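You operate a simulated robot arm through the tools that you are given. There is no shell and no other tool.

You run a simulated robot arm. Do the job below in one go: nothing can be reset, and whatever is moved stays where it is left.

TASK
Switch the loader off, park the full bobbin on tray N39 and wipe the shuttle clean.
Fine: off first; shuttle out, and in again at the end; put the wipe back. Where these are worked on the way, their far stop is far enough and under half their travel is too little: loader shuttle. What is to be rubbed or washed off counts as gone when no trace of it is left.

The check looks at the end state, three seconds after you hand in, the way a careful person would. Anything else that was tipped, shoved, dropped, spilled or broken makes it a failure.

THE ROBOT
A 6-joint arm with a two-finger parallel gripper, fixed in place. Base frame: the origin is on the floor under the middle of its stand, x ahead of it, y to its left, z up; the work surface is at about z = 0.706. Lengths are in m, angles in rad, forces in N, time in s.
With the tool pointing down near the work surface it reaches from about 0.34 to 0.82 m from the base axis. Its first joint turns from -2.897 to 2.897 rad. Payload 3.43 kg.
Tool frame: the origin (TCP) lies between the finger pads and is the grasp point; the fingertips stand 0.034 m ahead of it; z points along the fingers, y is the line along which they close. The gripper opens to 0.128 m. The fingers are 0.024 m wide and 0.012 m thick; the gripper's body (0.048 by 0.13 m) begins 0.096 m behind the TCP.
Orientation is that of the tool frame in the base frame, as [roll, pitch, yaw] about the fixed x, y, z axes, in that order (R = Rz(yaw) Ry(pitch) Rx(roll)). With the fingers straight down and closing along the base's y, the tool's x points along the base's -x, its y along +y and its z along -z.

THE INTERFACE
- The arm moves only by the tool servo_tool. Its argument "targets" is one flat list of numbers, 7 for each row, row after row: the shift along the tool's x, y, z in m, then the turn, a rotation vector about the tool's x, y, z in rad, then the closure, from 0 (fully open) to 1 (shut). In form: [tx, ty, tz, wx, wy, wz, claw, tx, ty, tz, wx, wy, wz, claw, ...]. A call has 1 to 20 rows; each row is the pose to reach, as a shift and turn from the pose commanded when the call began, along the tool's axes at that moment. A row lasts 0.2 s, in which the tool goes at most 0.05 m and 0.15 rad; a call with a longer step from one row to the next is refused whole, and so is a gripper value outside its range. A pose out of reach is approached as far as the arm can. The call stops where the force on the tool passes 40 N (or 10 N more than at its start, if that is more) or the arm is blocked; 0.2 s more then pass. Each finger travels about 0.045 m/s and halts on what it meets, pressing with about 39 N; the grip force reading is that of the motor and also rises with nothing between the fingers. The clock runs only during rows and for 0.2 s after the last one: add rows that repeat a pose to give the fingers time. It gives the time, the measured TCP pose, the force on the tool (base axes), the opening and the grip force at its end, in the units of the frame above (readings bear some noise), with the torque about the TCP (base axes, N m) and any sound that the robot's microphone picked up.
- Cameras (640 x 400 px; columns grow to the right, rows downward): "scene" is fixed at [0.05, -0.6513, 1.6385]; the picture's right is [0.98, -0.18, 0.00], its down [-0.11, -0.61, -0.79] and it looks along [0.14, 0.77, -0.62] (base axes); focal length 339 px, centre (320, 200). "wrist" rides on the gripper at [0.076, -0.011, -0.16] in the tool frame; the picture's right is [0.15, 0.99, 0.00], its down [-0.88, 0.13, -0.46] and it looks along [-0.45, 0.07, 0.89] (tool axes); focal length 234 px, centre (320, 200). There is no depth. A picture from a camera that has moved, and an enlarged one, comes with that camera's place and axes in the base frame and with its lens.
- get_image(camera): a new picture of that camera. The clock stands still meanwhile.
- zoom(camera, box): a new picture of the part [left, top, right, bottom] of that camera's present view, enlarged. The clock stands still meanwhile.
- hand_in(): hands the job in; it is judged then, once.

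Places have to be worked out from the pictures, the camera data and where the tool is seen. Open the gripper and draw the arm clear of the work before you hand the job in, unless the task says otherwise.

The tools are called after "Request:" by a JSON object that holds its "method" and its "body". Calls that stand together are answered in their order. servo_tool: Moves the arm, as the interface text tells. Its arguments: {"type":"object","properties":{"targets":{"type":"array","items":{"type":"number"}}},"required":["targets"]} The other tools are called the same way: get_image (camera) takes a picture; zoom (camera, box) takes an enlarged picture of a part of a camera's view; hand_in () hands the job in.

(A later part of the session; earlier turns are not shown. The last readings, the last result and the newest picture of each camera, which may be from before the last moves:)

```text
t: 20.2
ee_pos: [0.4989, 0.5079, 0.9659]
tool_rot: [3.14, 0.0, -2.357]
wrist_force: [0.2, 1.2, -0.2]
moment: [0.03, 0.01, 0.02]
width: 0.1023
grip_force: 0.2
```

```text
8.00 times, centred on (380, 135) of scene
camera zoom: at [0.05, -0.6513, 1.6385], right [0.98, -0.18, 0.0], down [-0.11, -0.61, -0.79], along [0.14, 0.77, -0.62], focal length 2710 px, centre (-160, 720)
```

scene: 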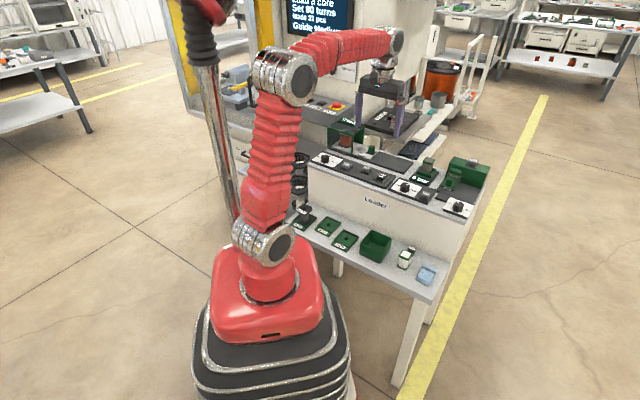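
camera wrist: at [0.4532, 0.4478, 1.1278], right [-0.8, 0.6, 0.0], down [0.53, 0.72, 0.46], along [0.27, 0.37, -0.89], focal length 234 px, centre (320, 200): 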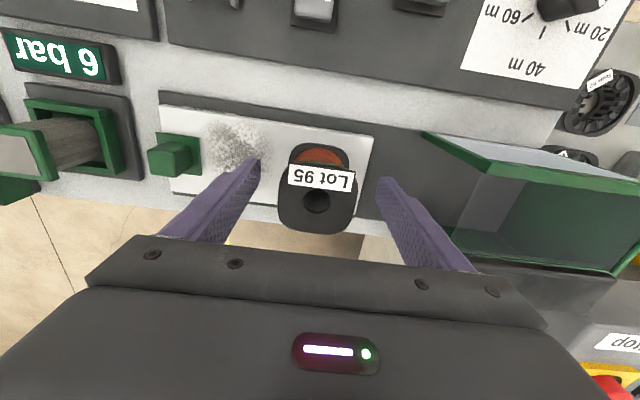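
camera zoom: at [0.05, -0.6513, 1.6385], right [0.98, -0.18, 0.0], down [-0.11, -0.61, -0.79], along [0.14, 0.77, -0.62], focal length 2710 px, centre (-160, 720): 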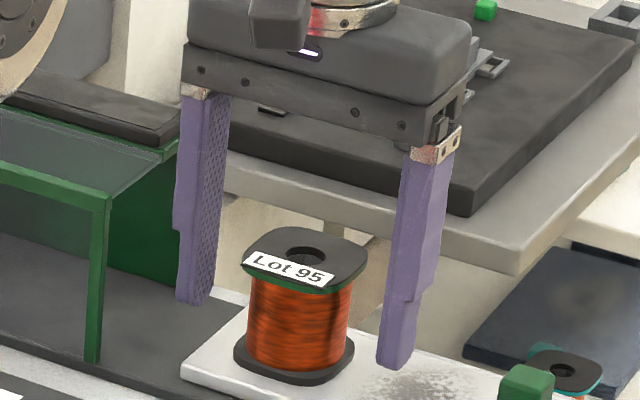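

The bobbin is centred between the fingers. I close on its top flange.

Request:
{"method": "servo_tool", "body": {"targets": [0, 0, 0, 0, 0, 0, 0.4, 0, 0, 0, 0, 0, 0, 0.5, 0, 0, 0, 0, 0, 0, 0.6, 0, 0, 0, 0, 0, 0, 0.8, 0, 0, 0, 0, 0, 0, 1, 0, 0, 0, 0, 0, 0, 1, 0, 0, 0, 0, 0, 0, 1]}}

Request:
{"method": "zoom", "body": {"camera": "scene", "box": [340, 110, 420, 160]}}

Request:
{"method": "zoom", "body": {"camera": "wrist", "box": [220, 100, 420, 240]}}

```text
t: 21.8
ee_pos: [0.5001, 0.5085, 0.9666]
tool_rot: [3.14, -0.001, -2.356]
wrist_force: [1.7, -0.4, 0.8]
moment: [-0.01, -0.06, -0.01]
width: 0.0556
grip_force: 38.6
```

```text
8.00 times, centred on (380, 135) of scene
camera zoom: at [0.05, -0.6513, 1.6385], right [0.98, -0.18, 0.0], down [-0.11, -0.61, -0.79], along [0.14, 0.77, -0.62], focal length 2710 px, centre (-160, 720)
```

zoom: 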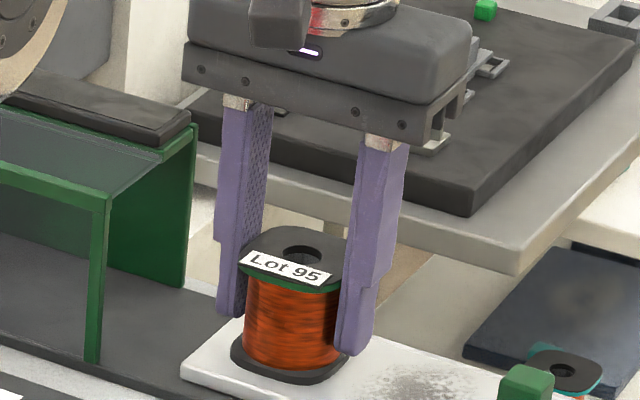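

```text
2.86 times, centred on (320, 170) of wrist
camera zoom: at [0.4533, 0.4477, 1.1282], right [-0.8, 0.6, 0.0], down [0.53, 0.71, 0.46], along [0.27, 0.37, -0.89], focal length 669 px, centre (320, 286)
```

zoom: 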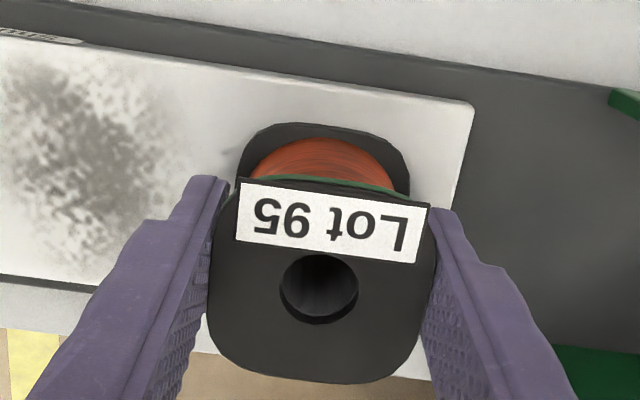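

Gripped at 55.6 mm. I lift straight up slowly.

Request:
{"method": "servo_tool", "body": {"targets": [0, 0, -0.01, 0, 0, 0, 1, 0, 0, -0.02, 0, 0, 0, 1, 0, 0, -0.04, 0, 0, 0, 1, 0, 0, -0.06, 0, 0, 0, 1, 0, 0, -0.085, 0, 0, 0, 1, 0, 0, -0.11, 0, 0, 0, 1, 0, 0, -0.13, 0, 0, 0, 1, 0, 0, -0.13, 0, 0, 0, 1]}}

Request:
{"method": "get_image", "body": {"camera": "scene"}}

Request:
{"method": "get_image", "body": {"camera": "wrist"}}

Request:
{"method": "zoom", "body": {"camera": "scene", "box": [330, 80, 430, 165]}}

```text
t: 23.6
ee_pos: [0.5013, 0.5087, 1.0963]
tool_rot: [3.139, -0.002, -2.356]
wrist_force: [-0.2, -0.2, -2.5]
moment: [-0.01, 0.02, 0.03]
width: 0.0553
grip_force: 39.5
```

```text
taken
```

scene: 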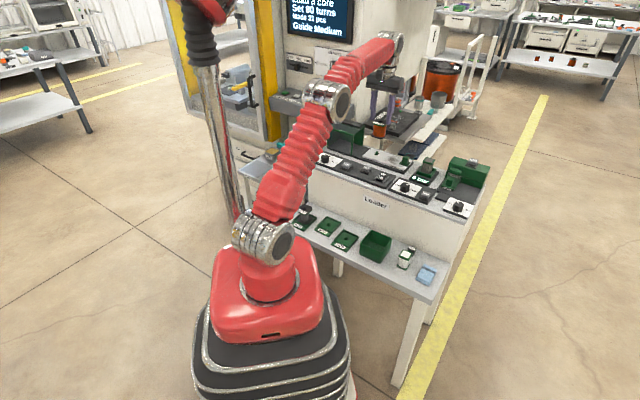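

```text
taken
camera wrist: at [0.4542, 0.447, 1.2586], right [-0.8, 0.6, 0.0], down [0.53, 0.72, 0.45], along [0.27, 0.37, -0.89], focal length 234 px, centre (320, 200)
```

wrist: 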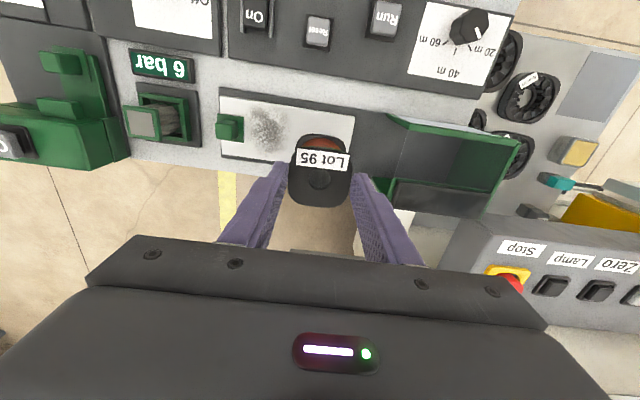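

```text
4.71 times, centred on (380, 122) of scene
camera zoom: at [0.05, -0.6513, 1.6385], right [0.98, -0.18, 0.0], down [-0.11, -0.61, -0.79], along [0.14, 0.77, -0.62], focal length 1594 px, centre (38, 565)
```

zoom: 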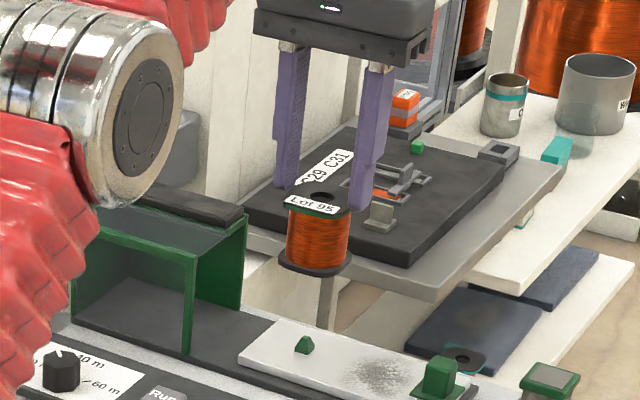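

The bobbin hangs straight (2.5 N), and a green locating pin is left on the shuttle like those on the trays. I carry it high over the loader toward N39, stopping short so that the camera can see the tray.

Request:
{"method": "servo_tool", "body": {"targets": [0.03, -0.006, 0, 0, 0, 0, 1, 0.065, -0.014, 0, 0, 0, 0, 1, 0.1, -0.021, 0, 0, 0, 0, 1, 0.135, -0.028, 0, 0, 0, 0, 1, 0.17, -0.036, 0, 0, 0, 0, 1, 0.2, -0.042, 0, 0, 0, 0, 1, 0.224, -0.047, 0, 0, 0, 0, 1, 0.224, -0.047, 0, 0, 0, 0, 1]}}

Request:
{"method": "get_image", "body": {"camera": "wrist"}}

Request:
{"method": "get_image", "body": {"camera": "scene"}}

```text
t: 25.4
ee_pos: [0.3749, 0.3175, 1.0957]
tool_rot: [3.139, 0.0, -2.356]
wrist_force: [-0.4, 0.1, -3.3]
moment: [-0.02, 0.01, 0.02]
width: 0.0553
grip_force: 39.2
```

```text
taken
camera wrist: at [0.3279, 0.2556, 1.2581], right [-0.8, 0.6, 0.0], down [0.53, 0.71, 0.46], along [0.27, 0.37, -0.89], focal length 234 px, centre (320, 200)
```

wrist: 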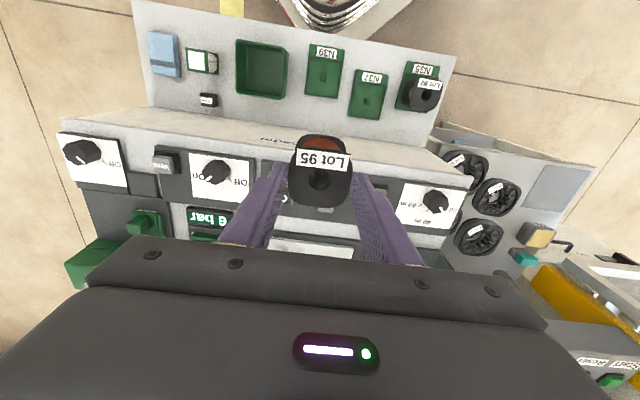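

```text
taken
```

scene: 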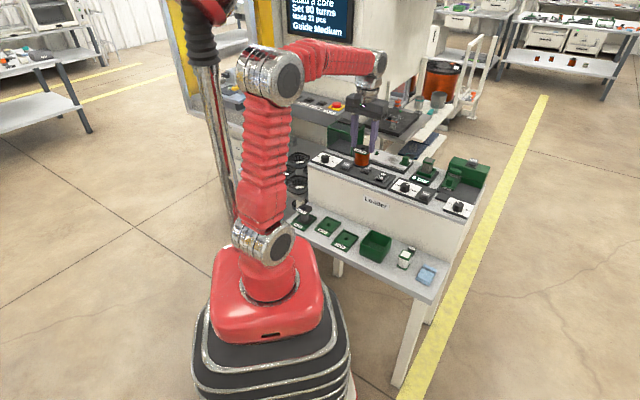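

Request:
{"method": "zoom", "body": {"camera": "wrist", "box": [280, 35, 380, 100]}}

Request:
{"method": "zoom", "body": {"camera": "scene", "box": [320, 220, 380, 257]}}

```text
6.15 times, centred on (330, 68) of wrist
camera zoom: at [0.3279, 0.2556, 1.2581], right [-0.8, 0.6, 0.0], down [0.53, 0.71, 0.46], along [0.27, 0.37, -0.89], focal length 1441 px, centre (258, 1015)
```

zoom: 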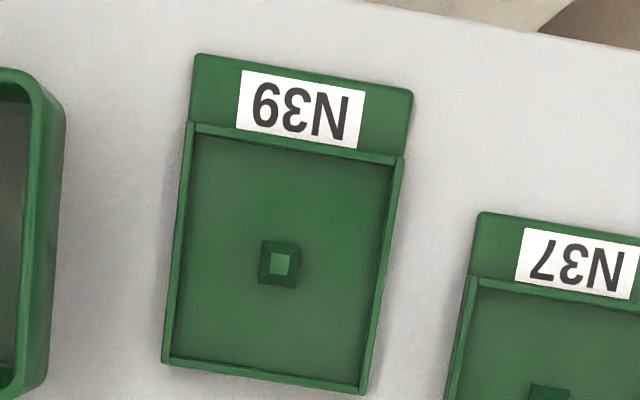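

```text
10.67 times, centred on (350, 238) of scene
camera zoom: at [0.05, -0.6513, 1.6385], right [0.98, -0.18, 0.0], down [-0.11, -0.61, -0.79], along [0.14, 0.77, -0.62], focal length 3614 px, centre (0, -211)
```

zoom: 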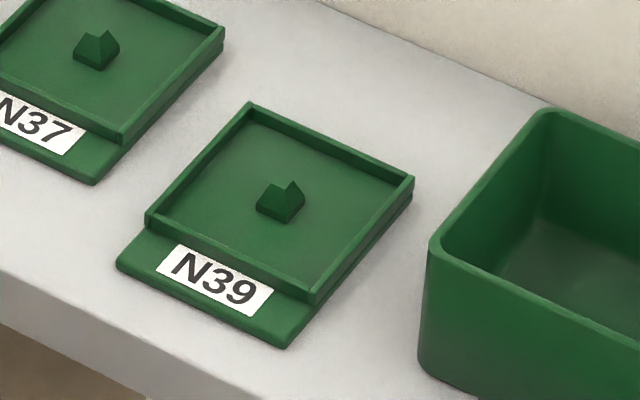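

The hole of the bobbin now appears higher in the wrist picture than when I gripped it, so the bobbin may have slipped down in the fingers. I check this closely before going on.

Request:
{"method": "zoom", "body": {"camera": "wrist", "box": [260, 120, 380, 220]}}

Request:
{"method": "zoom", "body": {"camera": "scene", "box": [330, 85, 400, 180]}}

```text
4.00 times, centred on (320, 170) of wrist
camera zoom: at [0.3279, 0.2556, 1.2581], right [-0.8, 0.6, 0.0], down [0.53, 0.71, 0.46], along [0.27, 0.37, -0.89], focal length 937 px, centre (320, 320)
```

zoom: 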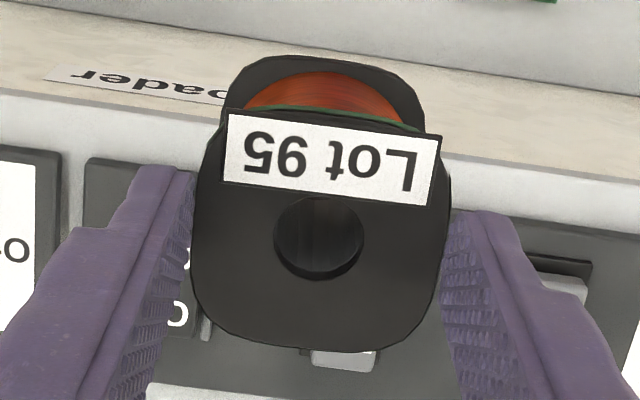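

```text
4.21 times, centred on (365, 132) of scene
camera zoom: at [0.05, -0.6513, 1.6385], right [0.98, -0.18, 0.0], down [-0.11, -0.61, -0.79], along [0.14, 0.77, -0.62], focal length 1426 px, centre (130, 484)
```

zoom: 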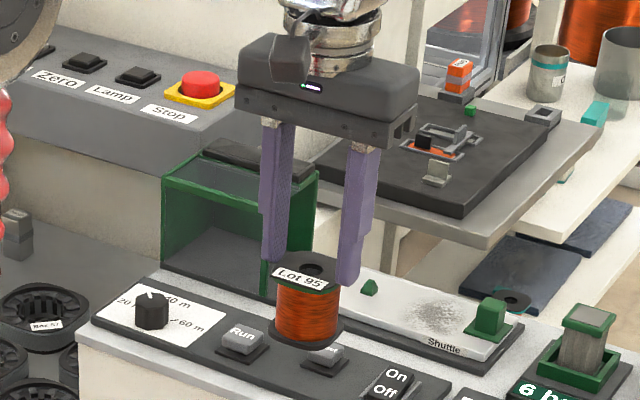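

The bobbin did slip about 39 mm on the pin: its top flange is now held right at the fingertips, about 28 mm below the TCP, but it hangs steady. N39's pin is at about l = 0.042, m = 0.407 (x ≈ 0.318, y ≈ 0.258). I move on slowly to above N39.

Request:
{"method": "servo_tool", "body": {"targets": [0.01, -0.0005, 0, 0, 0, 0, 1, 0.025, -0.001, 0, 0, 0, 0, 1, 0.04, -0.0015, 0, 0, 0, 0, 1, 0.055, -0.002, 0, 0, 0, 0, 1, 0.07, -0.0025, 0, 0, 0, 0, 1, 0.0817, -0.0031, 0, 0, 0, 0, 1, 0.0817, -0.0031, 0, 0, 0, 0, 1]}}

Request:
{"method": "get_image", "body": {"camera": "wrist"}}

Request:
{"method": "zoom", "body": {"camera": "scene", "box": [300, 120, 400, 260]}}

```text
t: 27.0
ee_pos: [0.3212, 0.2558, 1.0982]
tool_rot: [3.14, 0.002, -2.357]
wrist_force: [0.5, 1.3, -3.5]
moment: [0.03, 0.01, 0.02]
width: 0.0553
grip_force: 39.0
```

```text
taken
camera wrist: at [0.2741, 0.1945, 1.2593], right [-0.8, 0.6, 0.0], down [0.53, 0.71, 0.46], along [0.27, 0.37, -0.89], focal length 234 px, centre (320, 200)
```

wrist: 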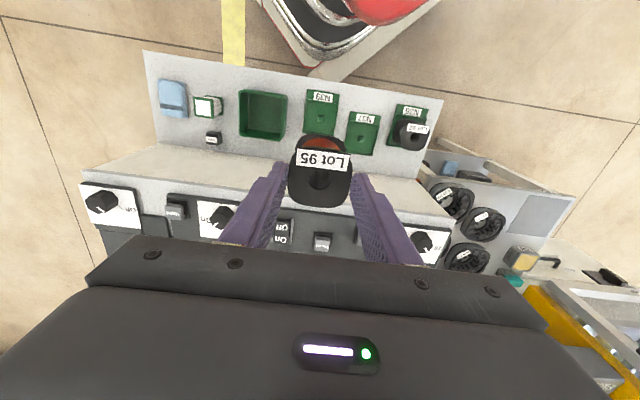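

```text
2.86 times, centred on (350, 190) of scene
camera zoom: at [0.05, -0.6513, 1.6385], right [0.98, -0.18, 0.0], down [-0.11, -0.61, -0.79], along [0.14, 0.77, -0.62], focal length 968 px, centre (234, 229)
```

zoom: 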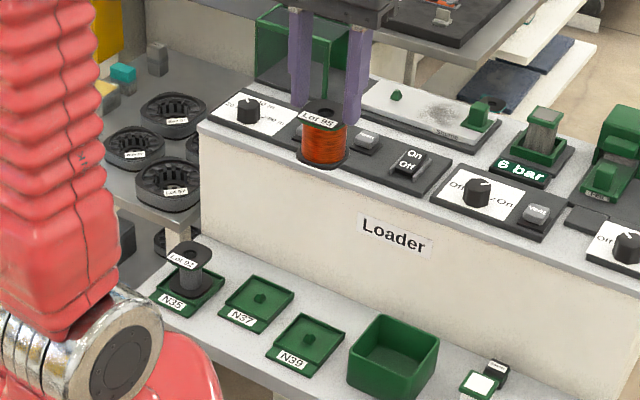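

I measure bobbin against tray in one enlarged picture, which does not depend on the pose reading.

Request:
{"method": "zoom", "body": {"camera": "wrist", "box": [260, 80, 380, 210]}}

Request:
{"method": "zoom", "body": {"camera": "wrist", "box": [290, 85, 350, 140]}}

```text
3.08 times, centred on (320, 145) of wrist
camera zoom: at [0.2741, 0.1945, 1.2593], right [-0.8, 0.6, 0.0], down [0.53, 0.71, 0.46], along [0.27, 0.37, -0.89], focal length 720 px, centre (320, 369)
```

zoom: 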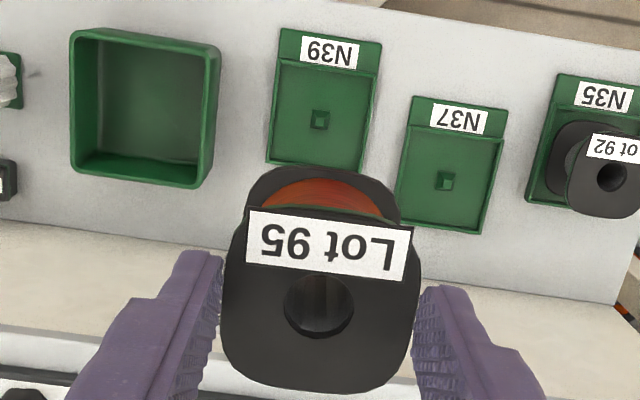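

```text
7.27 times, centred on (320, 112) of wrist
camera zoom: at [0.2741, 0.1945, 1.2593], right [-0.8, 0.6, 0.0], down [0.53, 0.71, 0.46], along [0.27, 0.37, -0.89], focal length 1703 px, centre (320, 836)
```

zoom: 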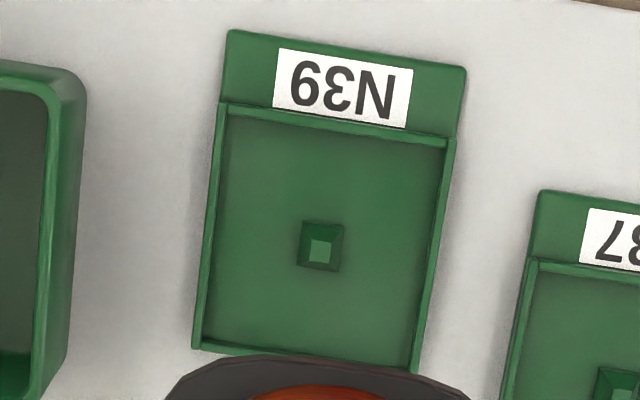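

Bobbin and tray pin agree within 2 mm; I shift 2 mm along −L and lower to about 3 cm above the tray, then check again.

Request:
{"method": "servo_tool", "body": {"targets": [0, 0.002, 0.01, 0, 0, 0, 1, 0, 0.002, 0.03, 0, 0, 0, 1, 0, 0.002, 0.05, 0, 0, 0, 1, 0, 0.002, 0.07, 0, 0, 0, 1, 0, 0.002, 0.09, 0, 0, 0, 1, 0, 0.002, 0.11, 0, 0, 0, 1, 0, 0.002, 0.13, 0, 0, 0, 1, 0, 0.002, 0.15, 0, 0, 0, 1, 0, 0.002, 0.17, 0, 0, 0, 1, 0, 0.002, 0.19, 0, 0, 0, 1, 0, 0.002, 0.21, 0, 0, 0, 1, 0, 0.002, 0.23, 0, 0, 0, 1, 0, 0.002, 0.245, 0, 0, 0, 1, 0, 0.002, 0.255, 0, 0, 0, 1, 0, 0.002, 0.255, 0, 0, 0, 1]}}

Request:
{"method": "get_image", "body": {"camera": "wrist"}}

Request:
{"method": "zoom", "body": {"camera": "scene", "box": [310, 190, 400, 260]}}

```text
t: 30.2
ee_pos: [0.3171, 0.2559, 0.8439]
tool_rot: [3.14, -0.001, -2.356]
wrist_force: [-0.4, 0.9, -3.0]
moment: [-0.01, 0.03, -0.04]
width: 0.0553
grip_force: 38.9
```

```text
taken
camera wrist: at [0.2708, 0.1955, 1.0049], right [-0.8, 0.6, 0.0], down [0.53, 0.71, 0.46], along [0.27, 0.37, -0.89], focal length 234 px, centre (320, 200)
```

wrist: 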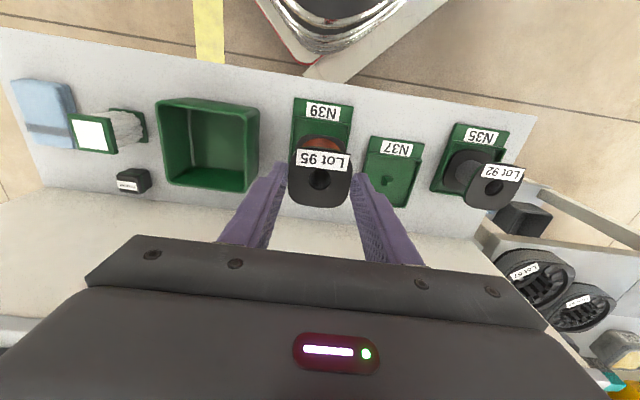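

```text
5.71 times, centred on (355, 225) of scene
camera zoom: at [0.05, -0.6513, 1.6385], right [0.98, -0.18, 0.0], down [-0.11, -0.61, -0.79], along [0.14, 0.77, -0.62], focal length 1936 px, centre (120, 57)
```

zoom: 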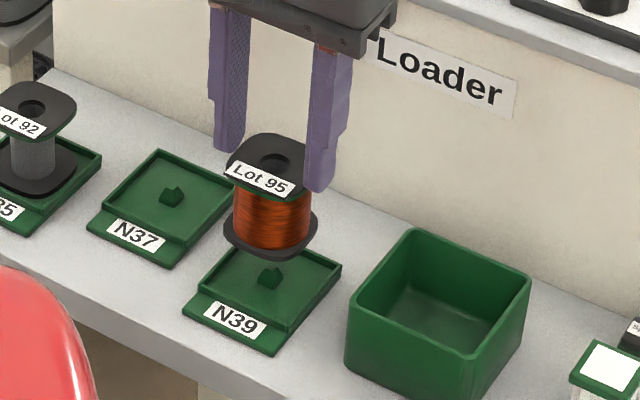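

Request:
{"method": "zoom", "body": {"camera": "wrist", "box": [270, 90, 370, 210]}}

Request:
{"method": "zoom", "body": {"camera": "scene", "box": [330, 205, 380, 255]}}

```text
3.33 times, centred on (320, 150) of wrist
camera zoom: at [0.2708, 0.1955, 1.0049], right [-0.8, 0.6, 0.0], down [0.53, 0.71, 0.46], along [0.27, 0.37, -0.89], focal length 781 px, centre (320, 367)
```

zoom: 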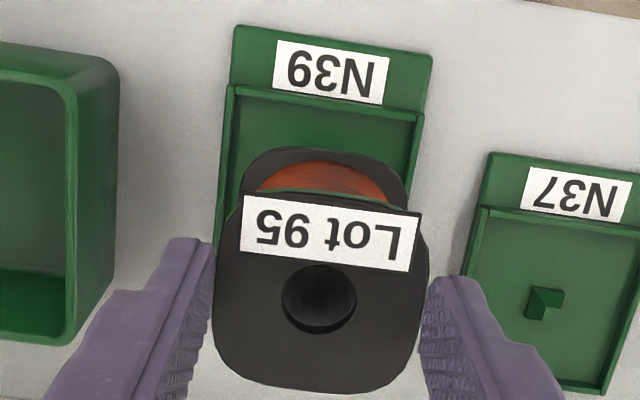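

```text
8.00 times, centred on (355, 230) of scene
camera zoom: at [0.05, -0.6513, 1.6385], right [0.98, -0.18, 0.0], down [-0.11, -0.61, -0.79], along [0.14, 0.77, -0.62], focal length 2710 px, centre (40, -40)
```

zoom: 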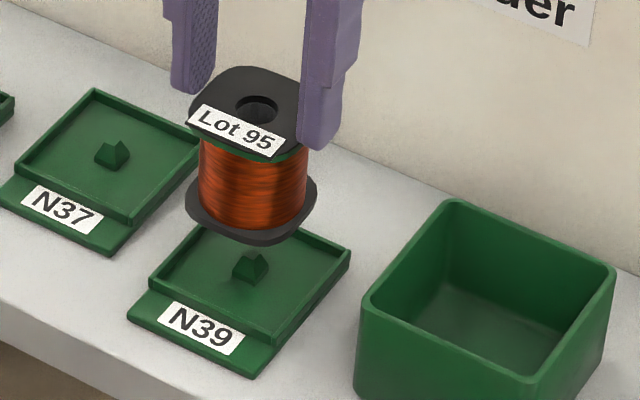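

Alignment is within about 2 mm in each direction. I lower a further 18 mm so that flange and rim are at nearly the same height, and compare them directly.

Request:
{"method": "servo_tool", "body": {"targets": [0, 0, 0.006, 0, 0, 0, 1, 0, 0, 0.012, 0, 0, 0, 1, 0, 0, 0.018, 0, 0, 0, 1, 0, 0, 0.018, 0, 0, 0, 1]}}

Request:
{"method": "zoom", "body": {"camera": "wrist", "box": [270, 90, 370, 210]}}

Request:
{"method": "zoom", "body": {"camera": "scene", "box": [330, 210, 370, 255]}}

```text
t: 31.2
ee_pos: [0.3173, 0.2582, 0.8248]
tool_rot: [3.14, 0.0, -2.357]
wrist_force: [0.2, -0.7, -3.3]
moment: [-0.02, 0.02, 0.01]
width: 0.0556
grip_force: 39.1
```

```text
3.33 times, centred on (320, 150) of wrist
camera zoom: at [0.2708, 0.1955, 0.9862], right [-0.8, 0.6, 0.0], down [0.53, 0.72, 0.46], along [0.27, 0.37, -0.89], focal length 781 px, centre (320, 367)
```

zoom: 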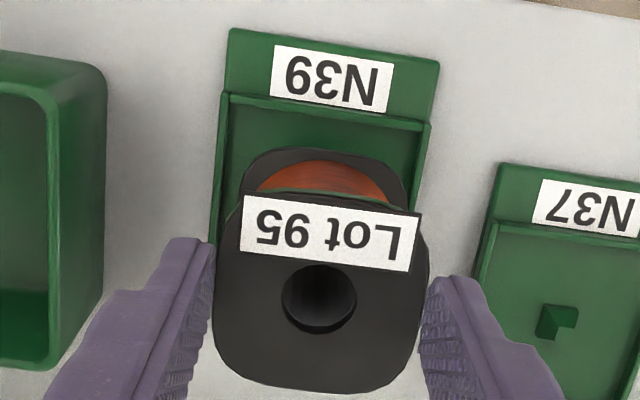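

```text
8.89 times, centred on (350, 232) of scene
camera zoom: at [0.05, -0.6513, 1.6385], right [0.98, -0.18, 0.0], down [-0.11, -0.61, -0.79], along [0.14, 0.77, -0.62], focal length 3011 px, centre (53, -89)
```

zoom: 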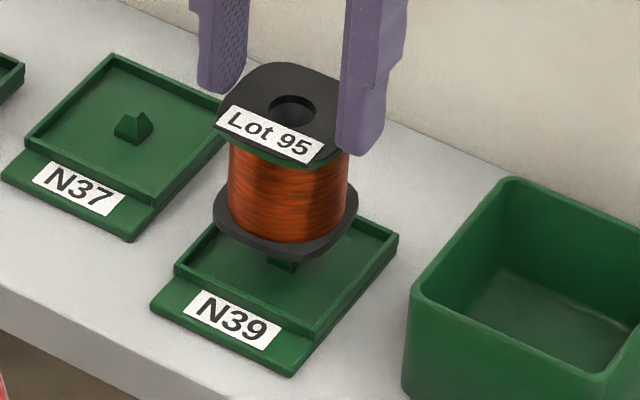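

The flange needs about 1.5 mm toward +L and 1.5 mm toward the front. I make that correction and lower in small steps until it touches.

Request:
{"method": "servo_tool", "body": {"targets": [0.0015, -0.0014, 0, 0, 0, 0, 1, 0.0015, -0.0014, 0.003, 0, 0, 0, 1, 0.0015, -0.0014, 0.006, 0, 0, 0, 1, 0.0015, -0.0014, 0.009, 0, 0, 0, 1, 0.0015, -0.0014, 0.012, 0, 0, 0, 1, 0.0015, -0.0014, 0.012, 0, 0, 0, 1]}}

Request:
{"method": "zoom", "body": {"camera": "wrist", "box": [270, 90, 370, 210]}}

Request:
{"method": "zoom", "body": {"camera": "scene", "box": [330, 210, 370, 255]}}

```text
t: 32.6
ee_pos: [0.3167, 0.2557, 0.8136]
tool_rot: [-3.141, 0.0, -2.356]
wrist_force: [0.0, 0.6, -3.9]
moment: [-0.02, 0.03, 0.01]
width: 0.0553
grip_force: 38.5
```

```text
3.33 times, centred on (320, 150) of wrist
camera zoom: at [0.2709, 0.1942, 0.974], right [-0.8, 0.6, 0.0], down [0.53, 0.72, 0.46], along [0.27, 0.37, -0.89], focal length 781 px, centre (320, 367)
```

zoom: 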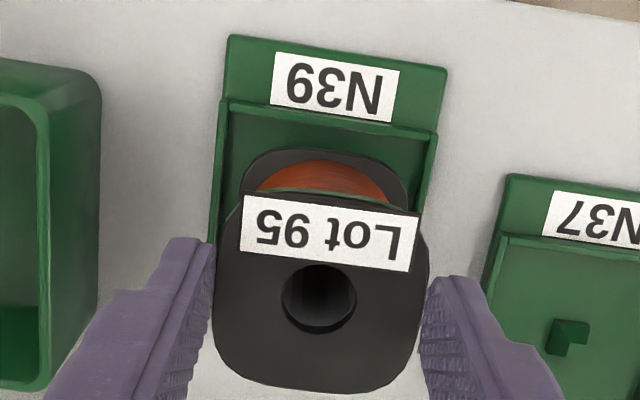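

```text
8.89 times, centred on (350, 232) of scene
camera zoom: at [0.05, -0.6513, 1.6385], right [0.98, -0.18, 0.0], down [-0.11, -0.61, -0.79], along [0.14, 0.77, -0.62], focal length 3011 px, centre (53, -89)
```

zoom: 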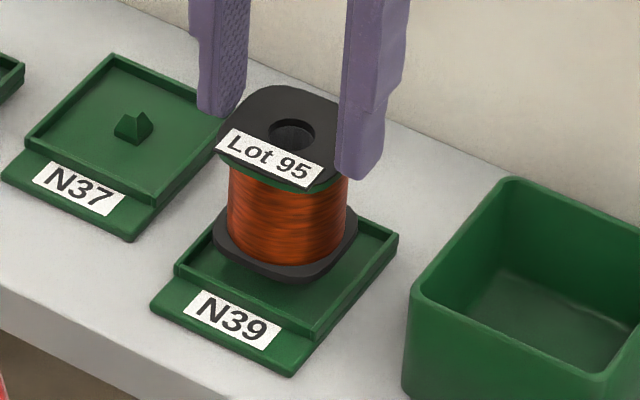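

Nearly seated; a further 1 mm each way and I lower in 2 mm steps, watching for contact force.

Request:
{"method": "servo_tool", "body": {"targets": [0.001, -0.001, 0.0, 0, 0, 0, 1, 0.001, -0.001, 0.002, 0, 0, 0, 1, 0.001, -0.001, 0.004, 0, 0, 0, 1, 0.001, -0.001, 0.006, 0, 0, 0, 1, 0.001, -0.001, 0.007, 0, 0, 0, 1]}}

Request:
{"method": "zoom", "body": {"camera": "wrist", "box": [270, 90, 370, 210]}}

Request:
{"method": "zoom", "body": {"camera": "scene", "box": [330, 210, 370, 255]}}

```text
t: 33.8
ee_pos: [0.3172, 0.2541, 0.8058]
tool_rot: [3.139, -0.001, -2.355]
wrist_force: [-0.1, 0.6, -2.7]
moment: [-0.02, 0.0, 0.04]
width: 0.0554
grip_force: 39.0
```

```text
3.33 times, centred on (320, 150) of wrist
camera zoom: at [0.2707, 0.1932, 0.967], right [-0.8, 0.6, 0.0], down [0.53, 0.72, 0.45], along [0.27, 0.37, -0.89], focal length 781 px, centre (320, 367)
```

zoom: 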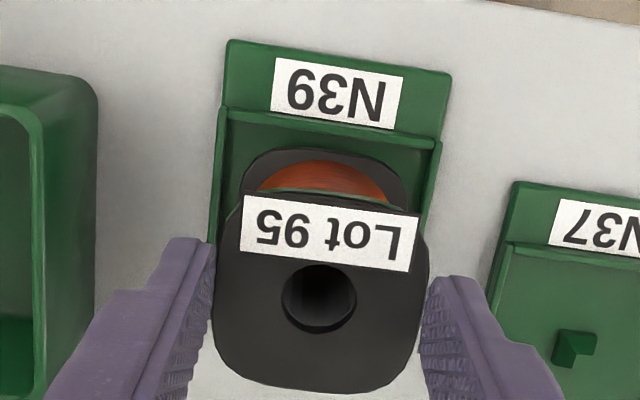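

```text
8.89 times, centred on (350, 232) of scene
camera zoom: at [0.05, -0.6513, 1.6385], right [0.98, -0.18, 0.0], down [-0.11, -0.61, -0.79], along [0.14, 0.77, -0.62], focal length 3011 px, centre (53, -89)
```

zoom: 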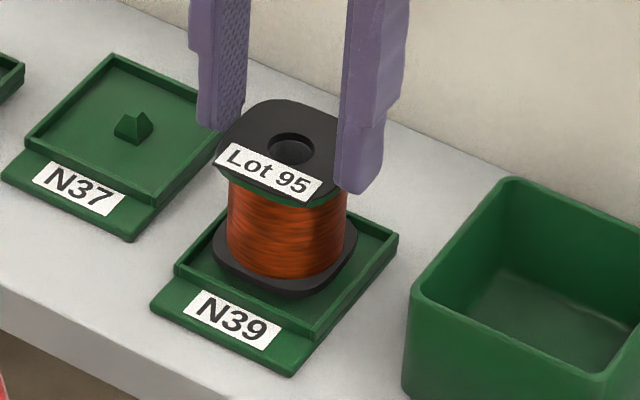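

It is nearly on the tray floor and there's no contact force yet. I continue in 1.5 mm steps.

Request:
{"method": "servo_tool", "body": {"targets": [0, 0, 0.0015, 0, 0, 0, 1, 0, 0, 0.003, 0, 0, 0, 1, 0, 0, 0.0045, 0, 0, 0, 1]}}

Request:
{"method": "zoom", "body": {"camera": "scene", "box": [330, 210, 370, 255]}}

```text
t: 34.6
ee_pos: [0.3166, 0.2551, 0.8007]
tool_rot: [3.14, 0.0, -2.356]
wrist_force: [-1.1, 0.2, -2.8]
moment: [0.02, 0.03, -0.03]
width: 0.0554
grip_force: 38.6
```

```text
8.89 times, centred on (350, 232) of scene
camera zoom: at [0.05, -0.6513, 1.6385], right [0.98, -0.18, 0.0], down [-0.11, -0.61, -0.79], along [0.14, 0.77, -0.62], focal length 3011 px, centre (53, -89)
```

zoom: 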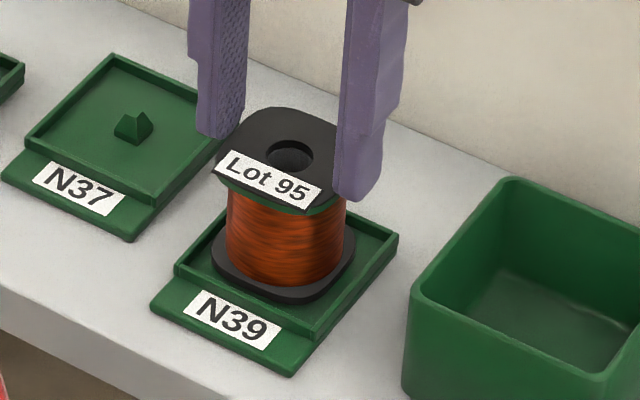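

Request:
{"method": "servo_tool", "body": {"targets": [0, 0, 0.001, 0, 0, 0, 1, 0, 0, 0.002, 0, 0, 0, 1, 0, 0, 0.003, 0, 0, 0, 1, 0, 0, 0.003, 0, 0, 0, 1]}}

Request:
{"method": "zoom", "body": {"camera": "scene", "box": [330, 210, 370, 255]}}

```text
t: 35.6
ee_pos: [0.3183, 0.2549, 0.7992]
tool_rot: [3.14, 0.0, -2.356]
wrist_force: [-0.4, 0.3, -2.6]
moment: [0.01, -0.01, 0.0]
width: 0.0553
grip_force: 38.4
```

```text
8.89 times, centred on (350, 232) of scene
camera zoom: at [0.05, -0.6513, 1.6385], right [0.98, -0.18, 0.0], down [-0.11, -0.61, -0.79], along [0.14, 0.77, -0.62], focal length 3011 px, centre (53, -89)
```

zoom: 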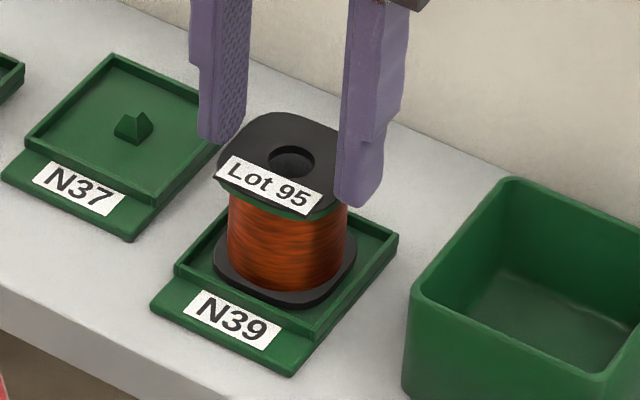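

Still no contact; I keep lowering by small steps, up to 5 mm more.

Request:
{"method": "servo_tool", "body": {"targets": [0, 0, 0.001, 0, 0, 0, 1, 0, 0, 0.002, 0, 0, 0, 1, 0, 0, 0.003, 0, 0, 0, 1, 0, 0, 0.004, 0, 0, 0, 1, 0, 0, 0.004, 0, 0, 0, 1]}}

Request:
{"method": "zoom", "body": {"camera": "scene", "box": [330, 210, 370, 255]}}

Request:
{"method": "zoom", "body": {"camera": "wrist", "box": [270, 90, 370, 210]}}

```text
t: 36.8
ee_pos: [0.3188, 0.2543, 0.796]
tool_rot: [3.141, 0.003, -2.356]
wrist_force: [-1.7, -2.8, 32.0]
moment: [-0.05, 0.03, 0.1]
width: 0.0552
grip_force: 39.0
```

```text
8.89 times, centred on (350, 232) of scene
camera zoom: at [0.05, -0.6513, 1.6385], right [0.98, -0.18, 0.0], down [-0.11, -0.61, -0.79], along [0.14, 0.77, -0.62], focal length 3011 px, centre (53, -89)
```

zoom: 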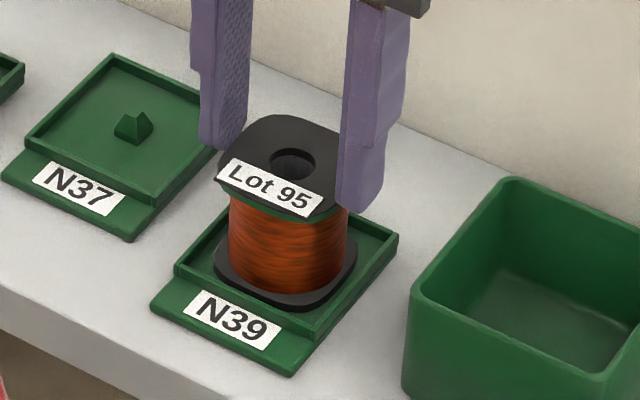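

```text
3.33 times, centred on (320, 150) of wrist
camera zoom: at [0.2714, 0.1926, 0.9563], right [-0.8, 0.6, 0.0], down [0.53, 0.71, 0.46], along [0.27, 0.37, -0.89], focal length 781 px, centre (320, 367)
```

zoom: 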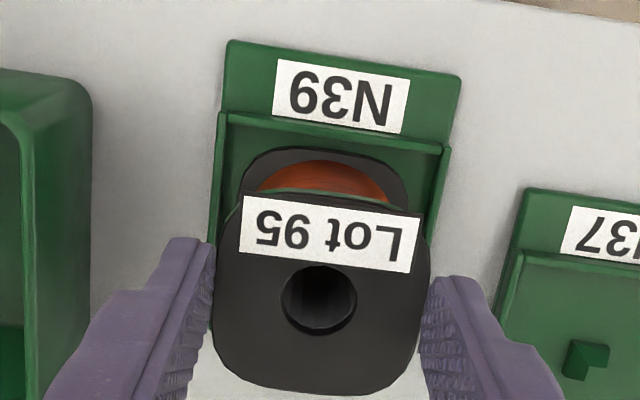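

Contact at 32 N with the bobbin deep in the pocket, so it looks seated on the floor. I relieve the pressure by about 1.5 mm, then open gently to about 75 mm.

Request:
{"method": "servo_tool", "body": {"targets": [0, 0, -0.001, 0, 0, 0, 1, 0, 0, -0.002, 0, 0, 0, 1, 0, 0, -0.002, 0, 0, 0, 1]}}

Request:
{"method": "zoom", "body": {"camera": "scene", "box": [290, 190, 370, 255]}}

```text
t: 37.6
ee_pos: [0.316, 0.254, 0.796]
tool_rot: [-3.14, -0.001, -2.356]
wrist_force: [0.9, 0.4, -3.9]
moment: [0.07, -0.07, -0.02]
width: 0.055
grip_force: 39.0
```

```text
6.15 times, centred on (330, 222) of scene
camera zoom: at [0.05, -0.6513, 1.6385], right [0.98, -0.18, 0.0], down [-0.11, -0.61, -0.79], along [0.14, 0.77, -0.62], focal length 2085 px, centre (258, 62)
```

zoom: 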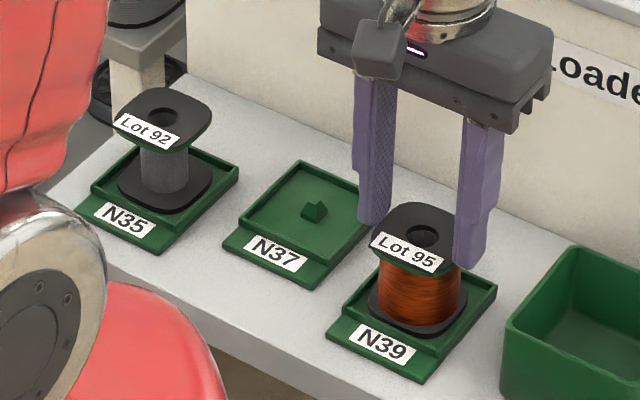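

It looks seated like the Lot 92 bobbin on N35. I lower 1 mm and open to about 75 mm.

Request:
{"method": "servo_tool", "body": {"targets": [0, 0, 0.001, 0, 0, 0, 1, 0, 0, 0.001, 0, 0, 0, 0.55, 0, 0, 0.001, 0, 0, 0, 0.5, 0, 0, 0.001, 0, 0, 0, 0.42, 0, 0, 0.001, 0, 0, 0, 0.42, 0, 0, 0.001, 0, 0, 0, 0.42]}}

Request:
{"method": "zoom", "body": {"camera": "scene", "box": [310, 195, 390, 255]}}

Request:
{"method": "zoom", "body": {"camera": "wrist", "box": [250, 90, 390, 210]}}

```text
t: 39.0
ee_pos: [0.3179, 0.2537, 0.7957]
tool_rot: [3.141, 0.001, -2.355]
wrist_force: [0.4, 0.7, 0.4]
moment: [0.01, -0.01, 0.01]
width: 0.0741
grip_force: 0.0
```

```text
6.67 times, centred on (350, 225) of scene
camera zoom: at [0.05, -0.6513, 1.6385], right [0.98, -0.18, 0.0], down [-0.11, -0.61, -0.79], along [0.14, 0.77, -0.62], focal length 2258 px, centre (120, 33)
```

zoom: 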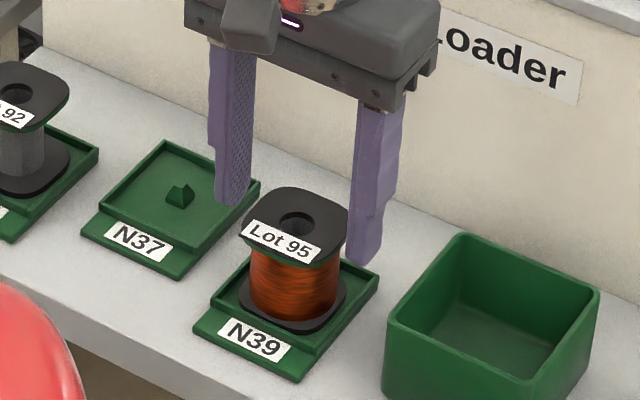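

```text
3.33 times, centred on (320, 150) of wrist
camera zoom: at [0.2712, 0.1926, 0.9569], right [-0.8, 0.6, 0.0], down [0.53, 0.72, 0.46], along [0.27, 0.37, -0.89], focal length 781 px, centre (320, 367)
```

zoom: 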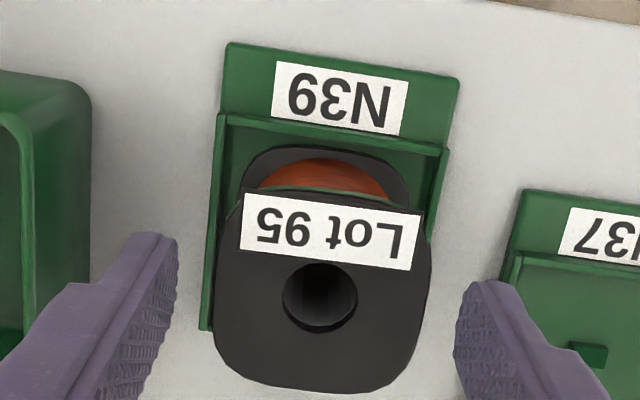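

The bobbin stands free on N39. I lift straight up and inspect it from above.

Request:
{"method": "servo_tool", "body": {"targets": [0, 0, -0.02, 0, 0, 0, 0.42, 0, 0, -0.05, 0, 0, 0, 0.42, 0, 0, -0.09, 0, 0, 0, 0.42, 0, 0, -0.13, 0, 0, 0, 0.42, 0, 0, -0.17, 0, 0, 0, 0.42, 0, 0, -0.2, 0, 0, 0, 0.42, 0, 0, -0.2, 0, 0, 0, 0.42]}}

Request:
{"method": "get_image", "body": {"camera": "wrist"}}

Request:
{"method": "zoom", "body": {"camera": "wrist", "box": [270, 70, 370, 180]}}

Request:
{"method": "zoom", "body": {"camera": "scene", "box": [310, 195, 390, 255]}}

```text
t: 40.6
ee_pos: [0.3172, 0.2555, 0.9951]
tool_rot: [3.141, -0.001, -2.357]
wrist_force: [-0.3, 0.5, -0.3]
moment: [0.01, 0.02, -0.02]
width: 0.0742
grip_force: 0.1
```

```text
taken
camera wrist: at [0.271, 0.1947, 1.1569], right [-0.8, 0.6, 0.0], down [0.53, 0.72, 0.46], along [0.27, 0.37, -0.89], focal length 234 px, centre (320, 200)
```

wrist: 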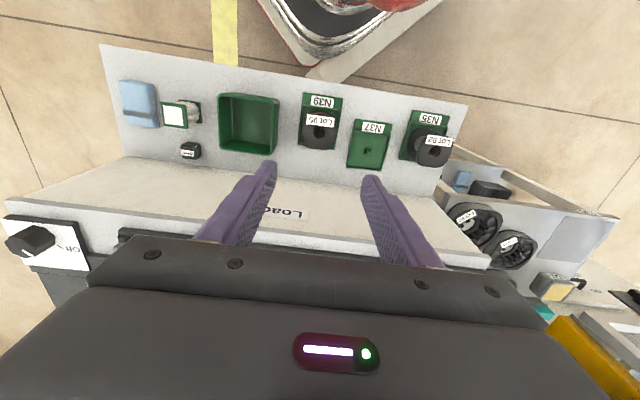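

```text
3.64 times, centred on (320, 125) of wrist
camera zoom: at [0.271, 0.1947, 1.1569], right [-0.8, 0.6, 0.0], down [0.53, 0.72, 0.46], along [0.27, 0.37, -0.89], focal length 852 px, centre (320, 473)
```

zoom: 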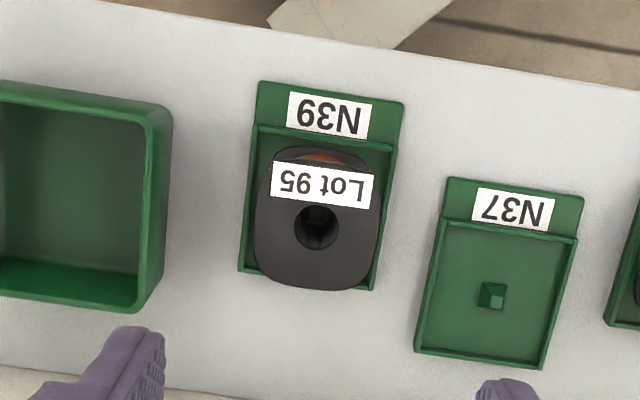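

```text
6.67 times, centred on (350, 225) of scene
camera zoom: at [0.05, -0.6513, 1.6385], right [0.98, -0.18, 0.0], down [-0.11, -0.61, -0.79], along [0.14, 0.77, -0.62], focal length 2258 px, centre (120, 33)
```

zoom: 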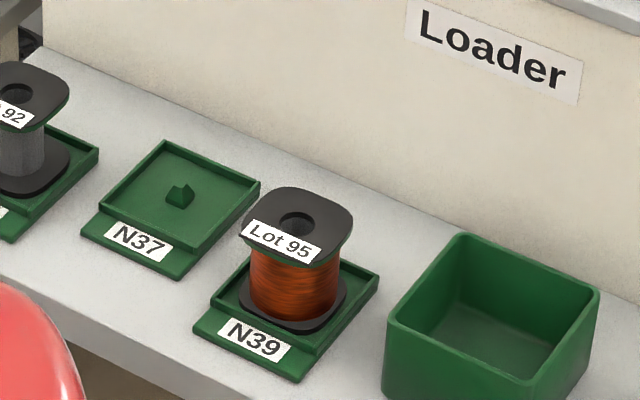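

The bobbin sits upright on N39 with the pin in its hole. Next I move along the shelf to above the blue wipe, keeping well above the box and filter.

Request:
{"method": "servo_tool", "body": {"targets": [0, -0.03, 0, 0, 0, 0, 0.4, -0.001, -0.07, 0, 0, 0, 0, 0.35, -0.002, -0.11, 0, 0, 0, 0, 0.33, -0.003, -0.15, 0, 0, 0, 0, 0.33, -0.004, -0.19, 0, 0, 0, 0, 0.33, -0.005, -0.23, 0, 0, 0, 0, 0.33, -0.006, -0.27, 0, 0, 0, 0, 0.33, -0.007, -0.3, 0, 0, 0, 0, 0.33, -0.007, -0.312, 0, 0, 0, 0, 0.33, -0.007, -0.312, 0, 0, 0, 0, 0.33]}}

Request:
{"method": "get_image", "body": {"camera": "wrist"}}

Request:
{"method": "zoom", "body": {"camera": "scene", "box": [370, 200, 470, 300]}}

```text
t: 42.8
ee_pos: [0.5431, 0.0387, 0.995]
tool_rot: [3.14, -0.001, -2.353]
wrist_force: [0.1, -0.1, 0.9]
moment: [0.0, 0.0, 0.0]
width: 0.0859
grip_force: 0.1
```

```text
taken
camera wrist: at [0.4976, -0.0226, 1.1561], right [-0.8, 0.6, 0.0], down [0.53, 0.72, 0.46], along [0.27, 0.37, -0.89], focal length 234 px, centre (320, 200)
```

wrist: 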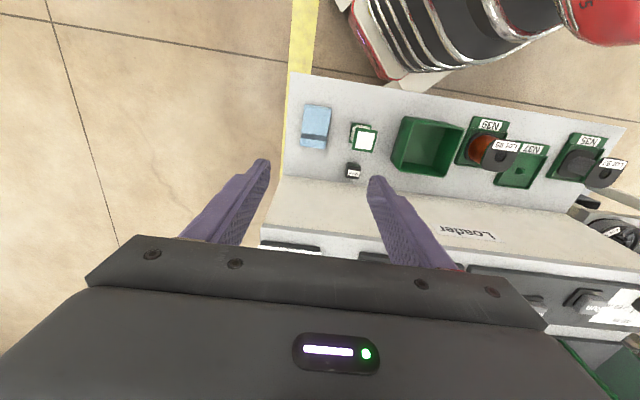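

```text
4.00 times, centred on (420, 250) of scene
camera zoom: at [0.05, -0.6513, 1.6385], right [0.98, -0.18, 0.0], down [-0.11, -0.61, -0.79], along [0.14, 0.77, -0.62], focal length 1355 px, centre (-80, 0)
```

zoom: 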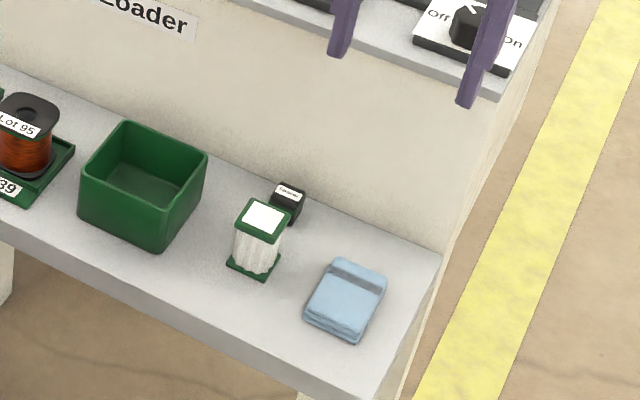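

Request:
{"method": "zoom", "body": {"camera": "wrist", "box": [280, 85, 400, 185]}}

Request:
{"method": "zoom", "body": {"camera": "scene", "box": [395, 235, 455, 285]}}

```text
4.00 times, centred on (340, 135) of wrist
camera zoom: at [0.4976, -0.0226, 1.1561], right [-0.8, 0.6, 0.0], down [0.53, 0.72, 0.46], along [0.27, 0.37, -0.89], focal length 937 px, centre (240, 460)
```

zoom: 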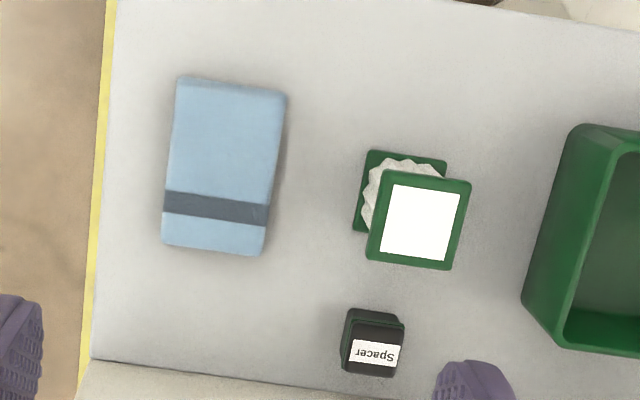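

```text
8.00 times, centred on (425, 260) of scene
camera zoom: at [0.05, -0.6513, 1.6385], right [0.98, -0.18, 0.0], down [-0.11, -0.61, -0.79], along [0.14, 0.77, -0.62], focal length 2710 px, centre (-520, -280)
```

zoom: 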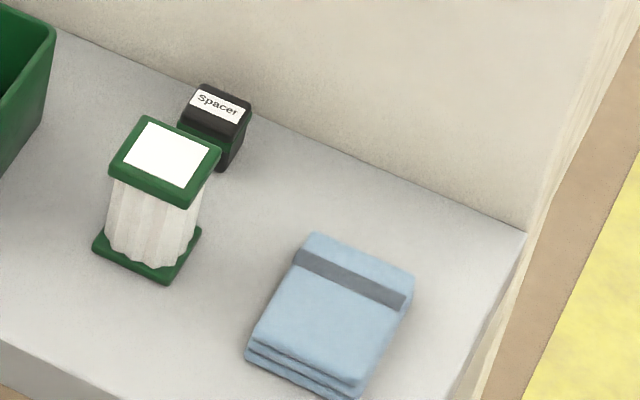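

The wipe is about 47 × 72 mm, centred at about (0.547, 0.035), top at z ≈ 0.723 and aligned with the loader. I will hold it by its short ends so nothing sticks out sideways near the shuttle knob. I turn the tool 90° and centre over the wipe.

Request:
{"method": "servo_tool", "body": {"targets": [0, -0.001, 0, 0, 0, 0.14, 0.3, 0, -0.002, 0, 0, 0, 0.28, 0.28, 0, -0.003, 0, 0, 0, 0.42, 0.25, 0, -0.004, 0, 0, 0, 0.56, 0.22, 0, -0.005, 0, 0, 0, 0.7, 0.22, 0, -0.0058, 0, 0, 0, 0.84, 0.22, 0, -0.0058, 0, 0, 0, 0.98, 0.22, 0, -0.0058, 0, 0, 0, 1.12, 0.22, 0, -0.0058, 0, 0, 0, 1.26, 0.22, 0, -0.0058, 0, 0, 0, 1.4, 0.22, 0, -0.0058, 0, 0, 0, 1.54, 0.22, 0, -0.0058, 0, 0, 0, 1.571, 0.22, 0, -0.0058, 0, 0, 0, 1.571, 0.22]}}

Request:
{"method": "get_image", "body": {"camera": "wrist"}}

Request:
{"method": "get_image", "body": {"camera": "scene"}}

```text
t: 45.6
ee_pos: [0.5471, 0.0348, 0.9955]
tool_rot: [-3.14, -0.001, 2.357]
wrist_force: [0.9, -0.4, -0.1]
moment: [0.0, -0.03, 0.0]
width: 0.0998
grip_force: 0.1
```

```text
taken
camera wrist: at [0.4855, 0.0808, 1.1565], right [0.6, 0.8, 0.0], down [0.72, -0.53, 0.45], along [0.36, -0.27, -0.89], focal length 234 px, centre (320, 200)
```

wrist: 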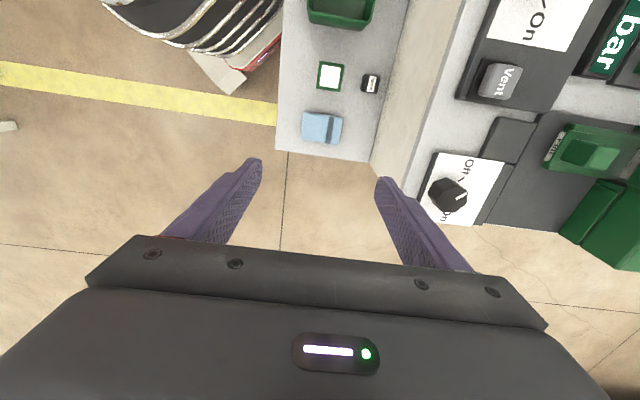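

```text
taken
```

scene: 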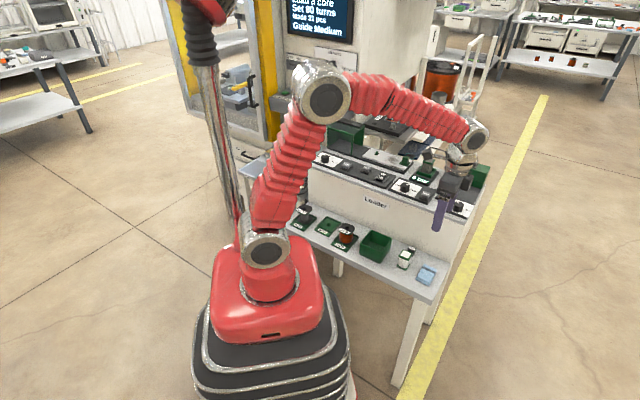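

Request:
{"method": "zoom", "body": {"camera": "wrist", "box": [270, 50, 390, 170]}}

```text
3.33 times, centred on (330, 110) of wrist
camera zoom: at [0.4855, 0.0808, 1.1565], right [0.6, 0.8, 0.0], down [0.72, -0.53, 0.45], along [0.36, -0.27, -0.89], focal length 781 px, centre (287, 500)
```

zoom: 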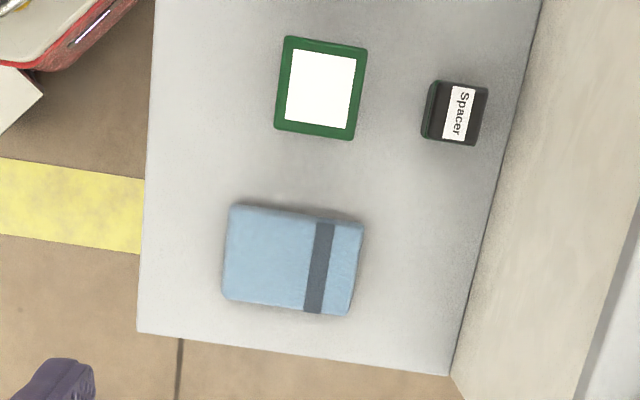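

The tool is centred over the wipe. I go down in two stages, first to about 5 cm above.

Request:
{"method": "servo_tool", "body": {"targets": [0, 0, 0.04, 0, 0, 0, 0.22, 0, 0, 0.08, 0, 0, 0, 0.22, 0, 0, 0.12, 0, 0, 0, 0.22, 0, 0, 0.16, 0, 0, 0, 0.22, -0.0007, 0.0008, 0.19, 0, 0, 0, 0.22, -0.0007, 0.0008, 0.2, 0, 0, 0, 0.22, -0.0007, 0.0008, 0.2, 0, 0, 0, 0.22]}}

Request:
{"method": "get_image", "body": {"camera": "wrist"}}

Request:
{"method": "zoom", "body": {"camera": "scene", "box": [380, 190, 480, 300]}}

```text
t: 47.2
ee_pos: [0.549, 0.0367, 0.7928]
tool_rot: [-3.14, -0.002, 2.358]
wrist_force: [-0.7, -0.4, 0.2]
moment: [0.01, 0.04, -0.02]
width: 0.1
grip_force: 0.0
```

```text
taken
camera wrist: at [0.4855, 0.0814, 0.9547], right [0.6, 0.8, 0.0], down [0.72, -0.53, 0.45], along [0.36, -0.27, -0.89], focal length 234 px, centre (320, 200)
```

wrist: 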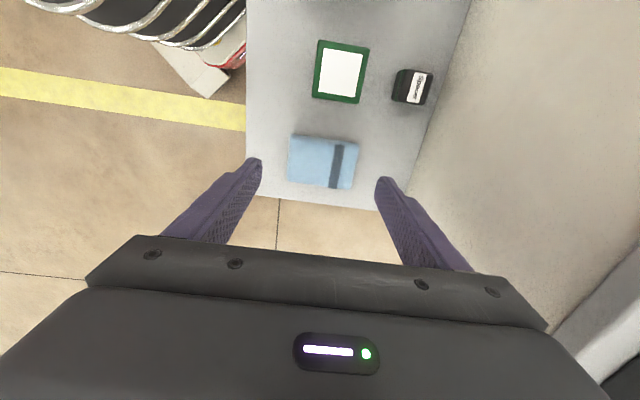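

```text
3.64 times, centred on (430, 245) of scene
camera zoom: at [0.05, -0.6513, 1.6385], right [0.98, -0.18, 0.0], down [-0.11, -0.61, -0.79], along [0.14, 0.77, -0.62], focal length 1232 px, centre (-80, 36)
```

zoom: 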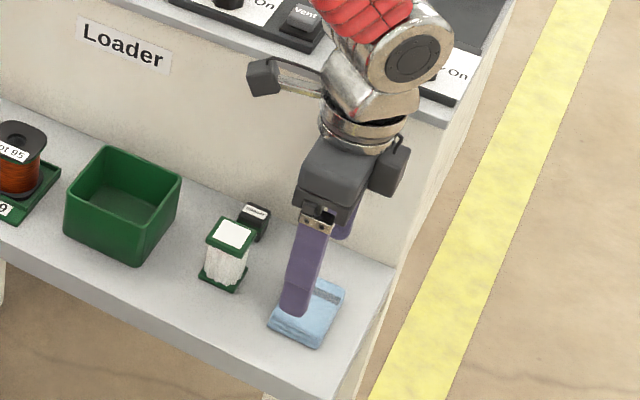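

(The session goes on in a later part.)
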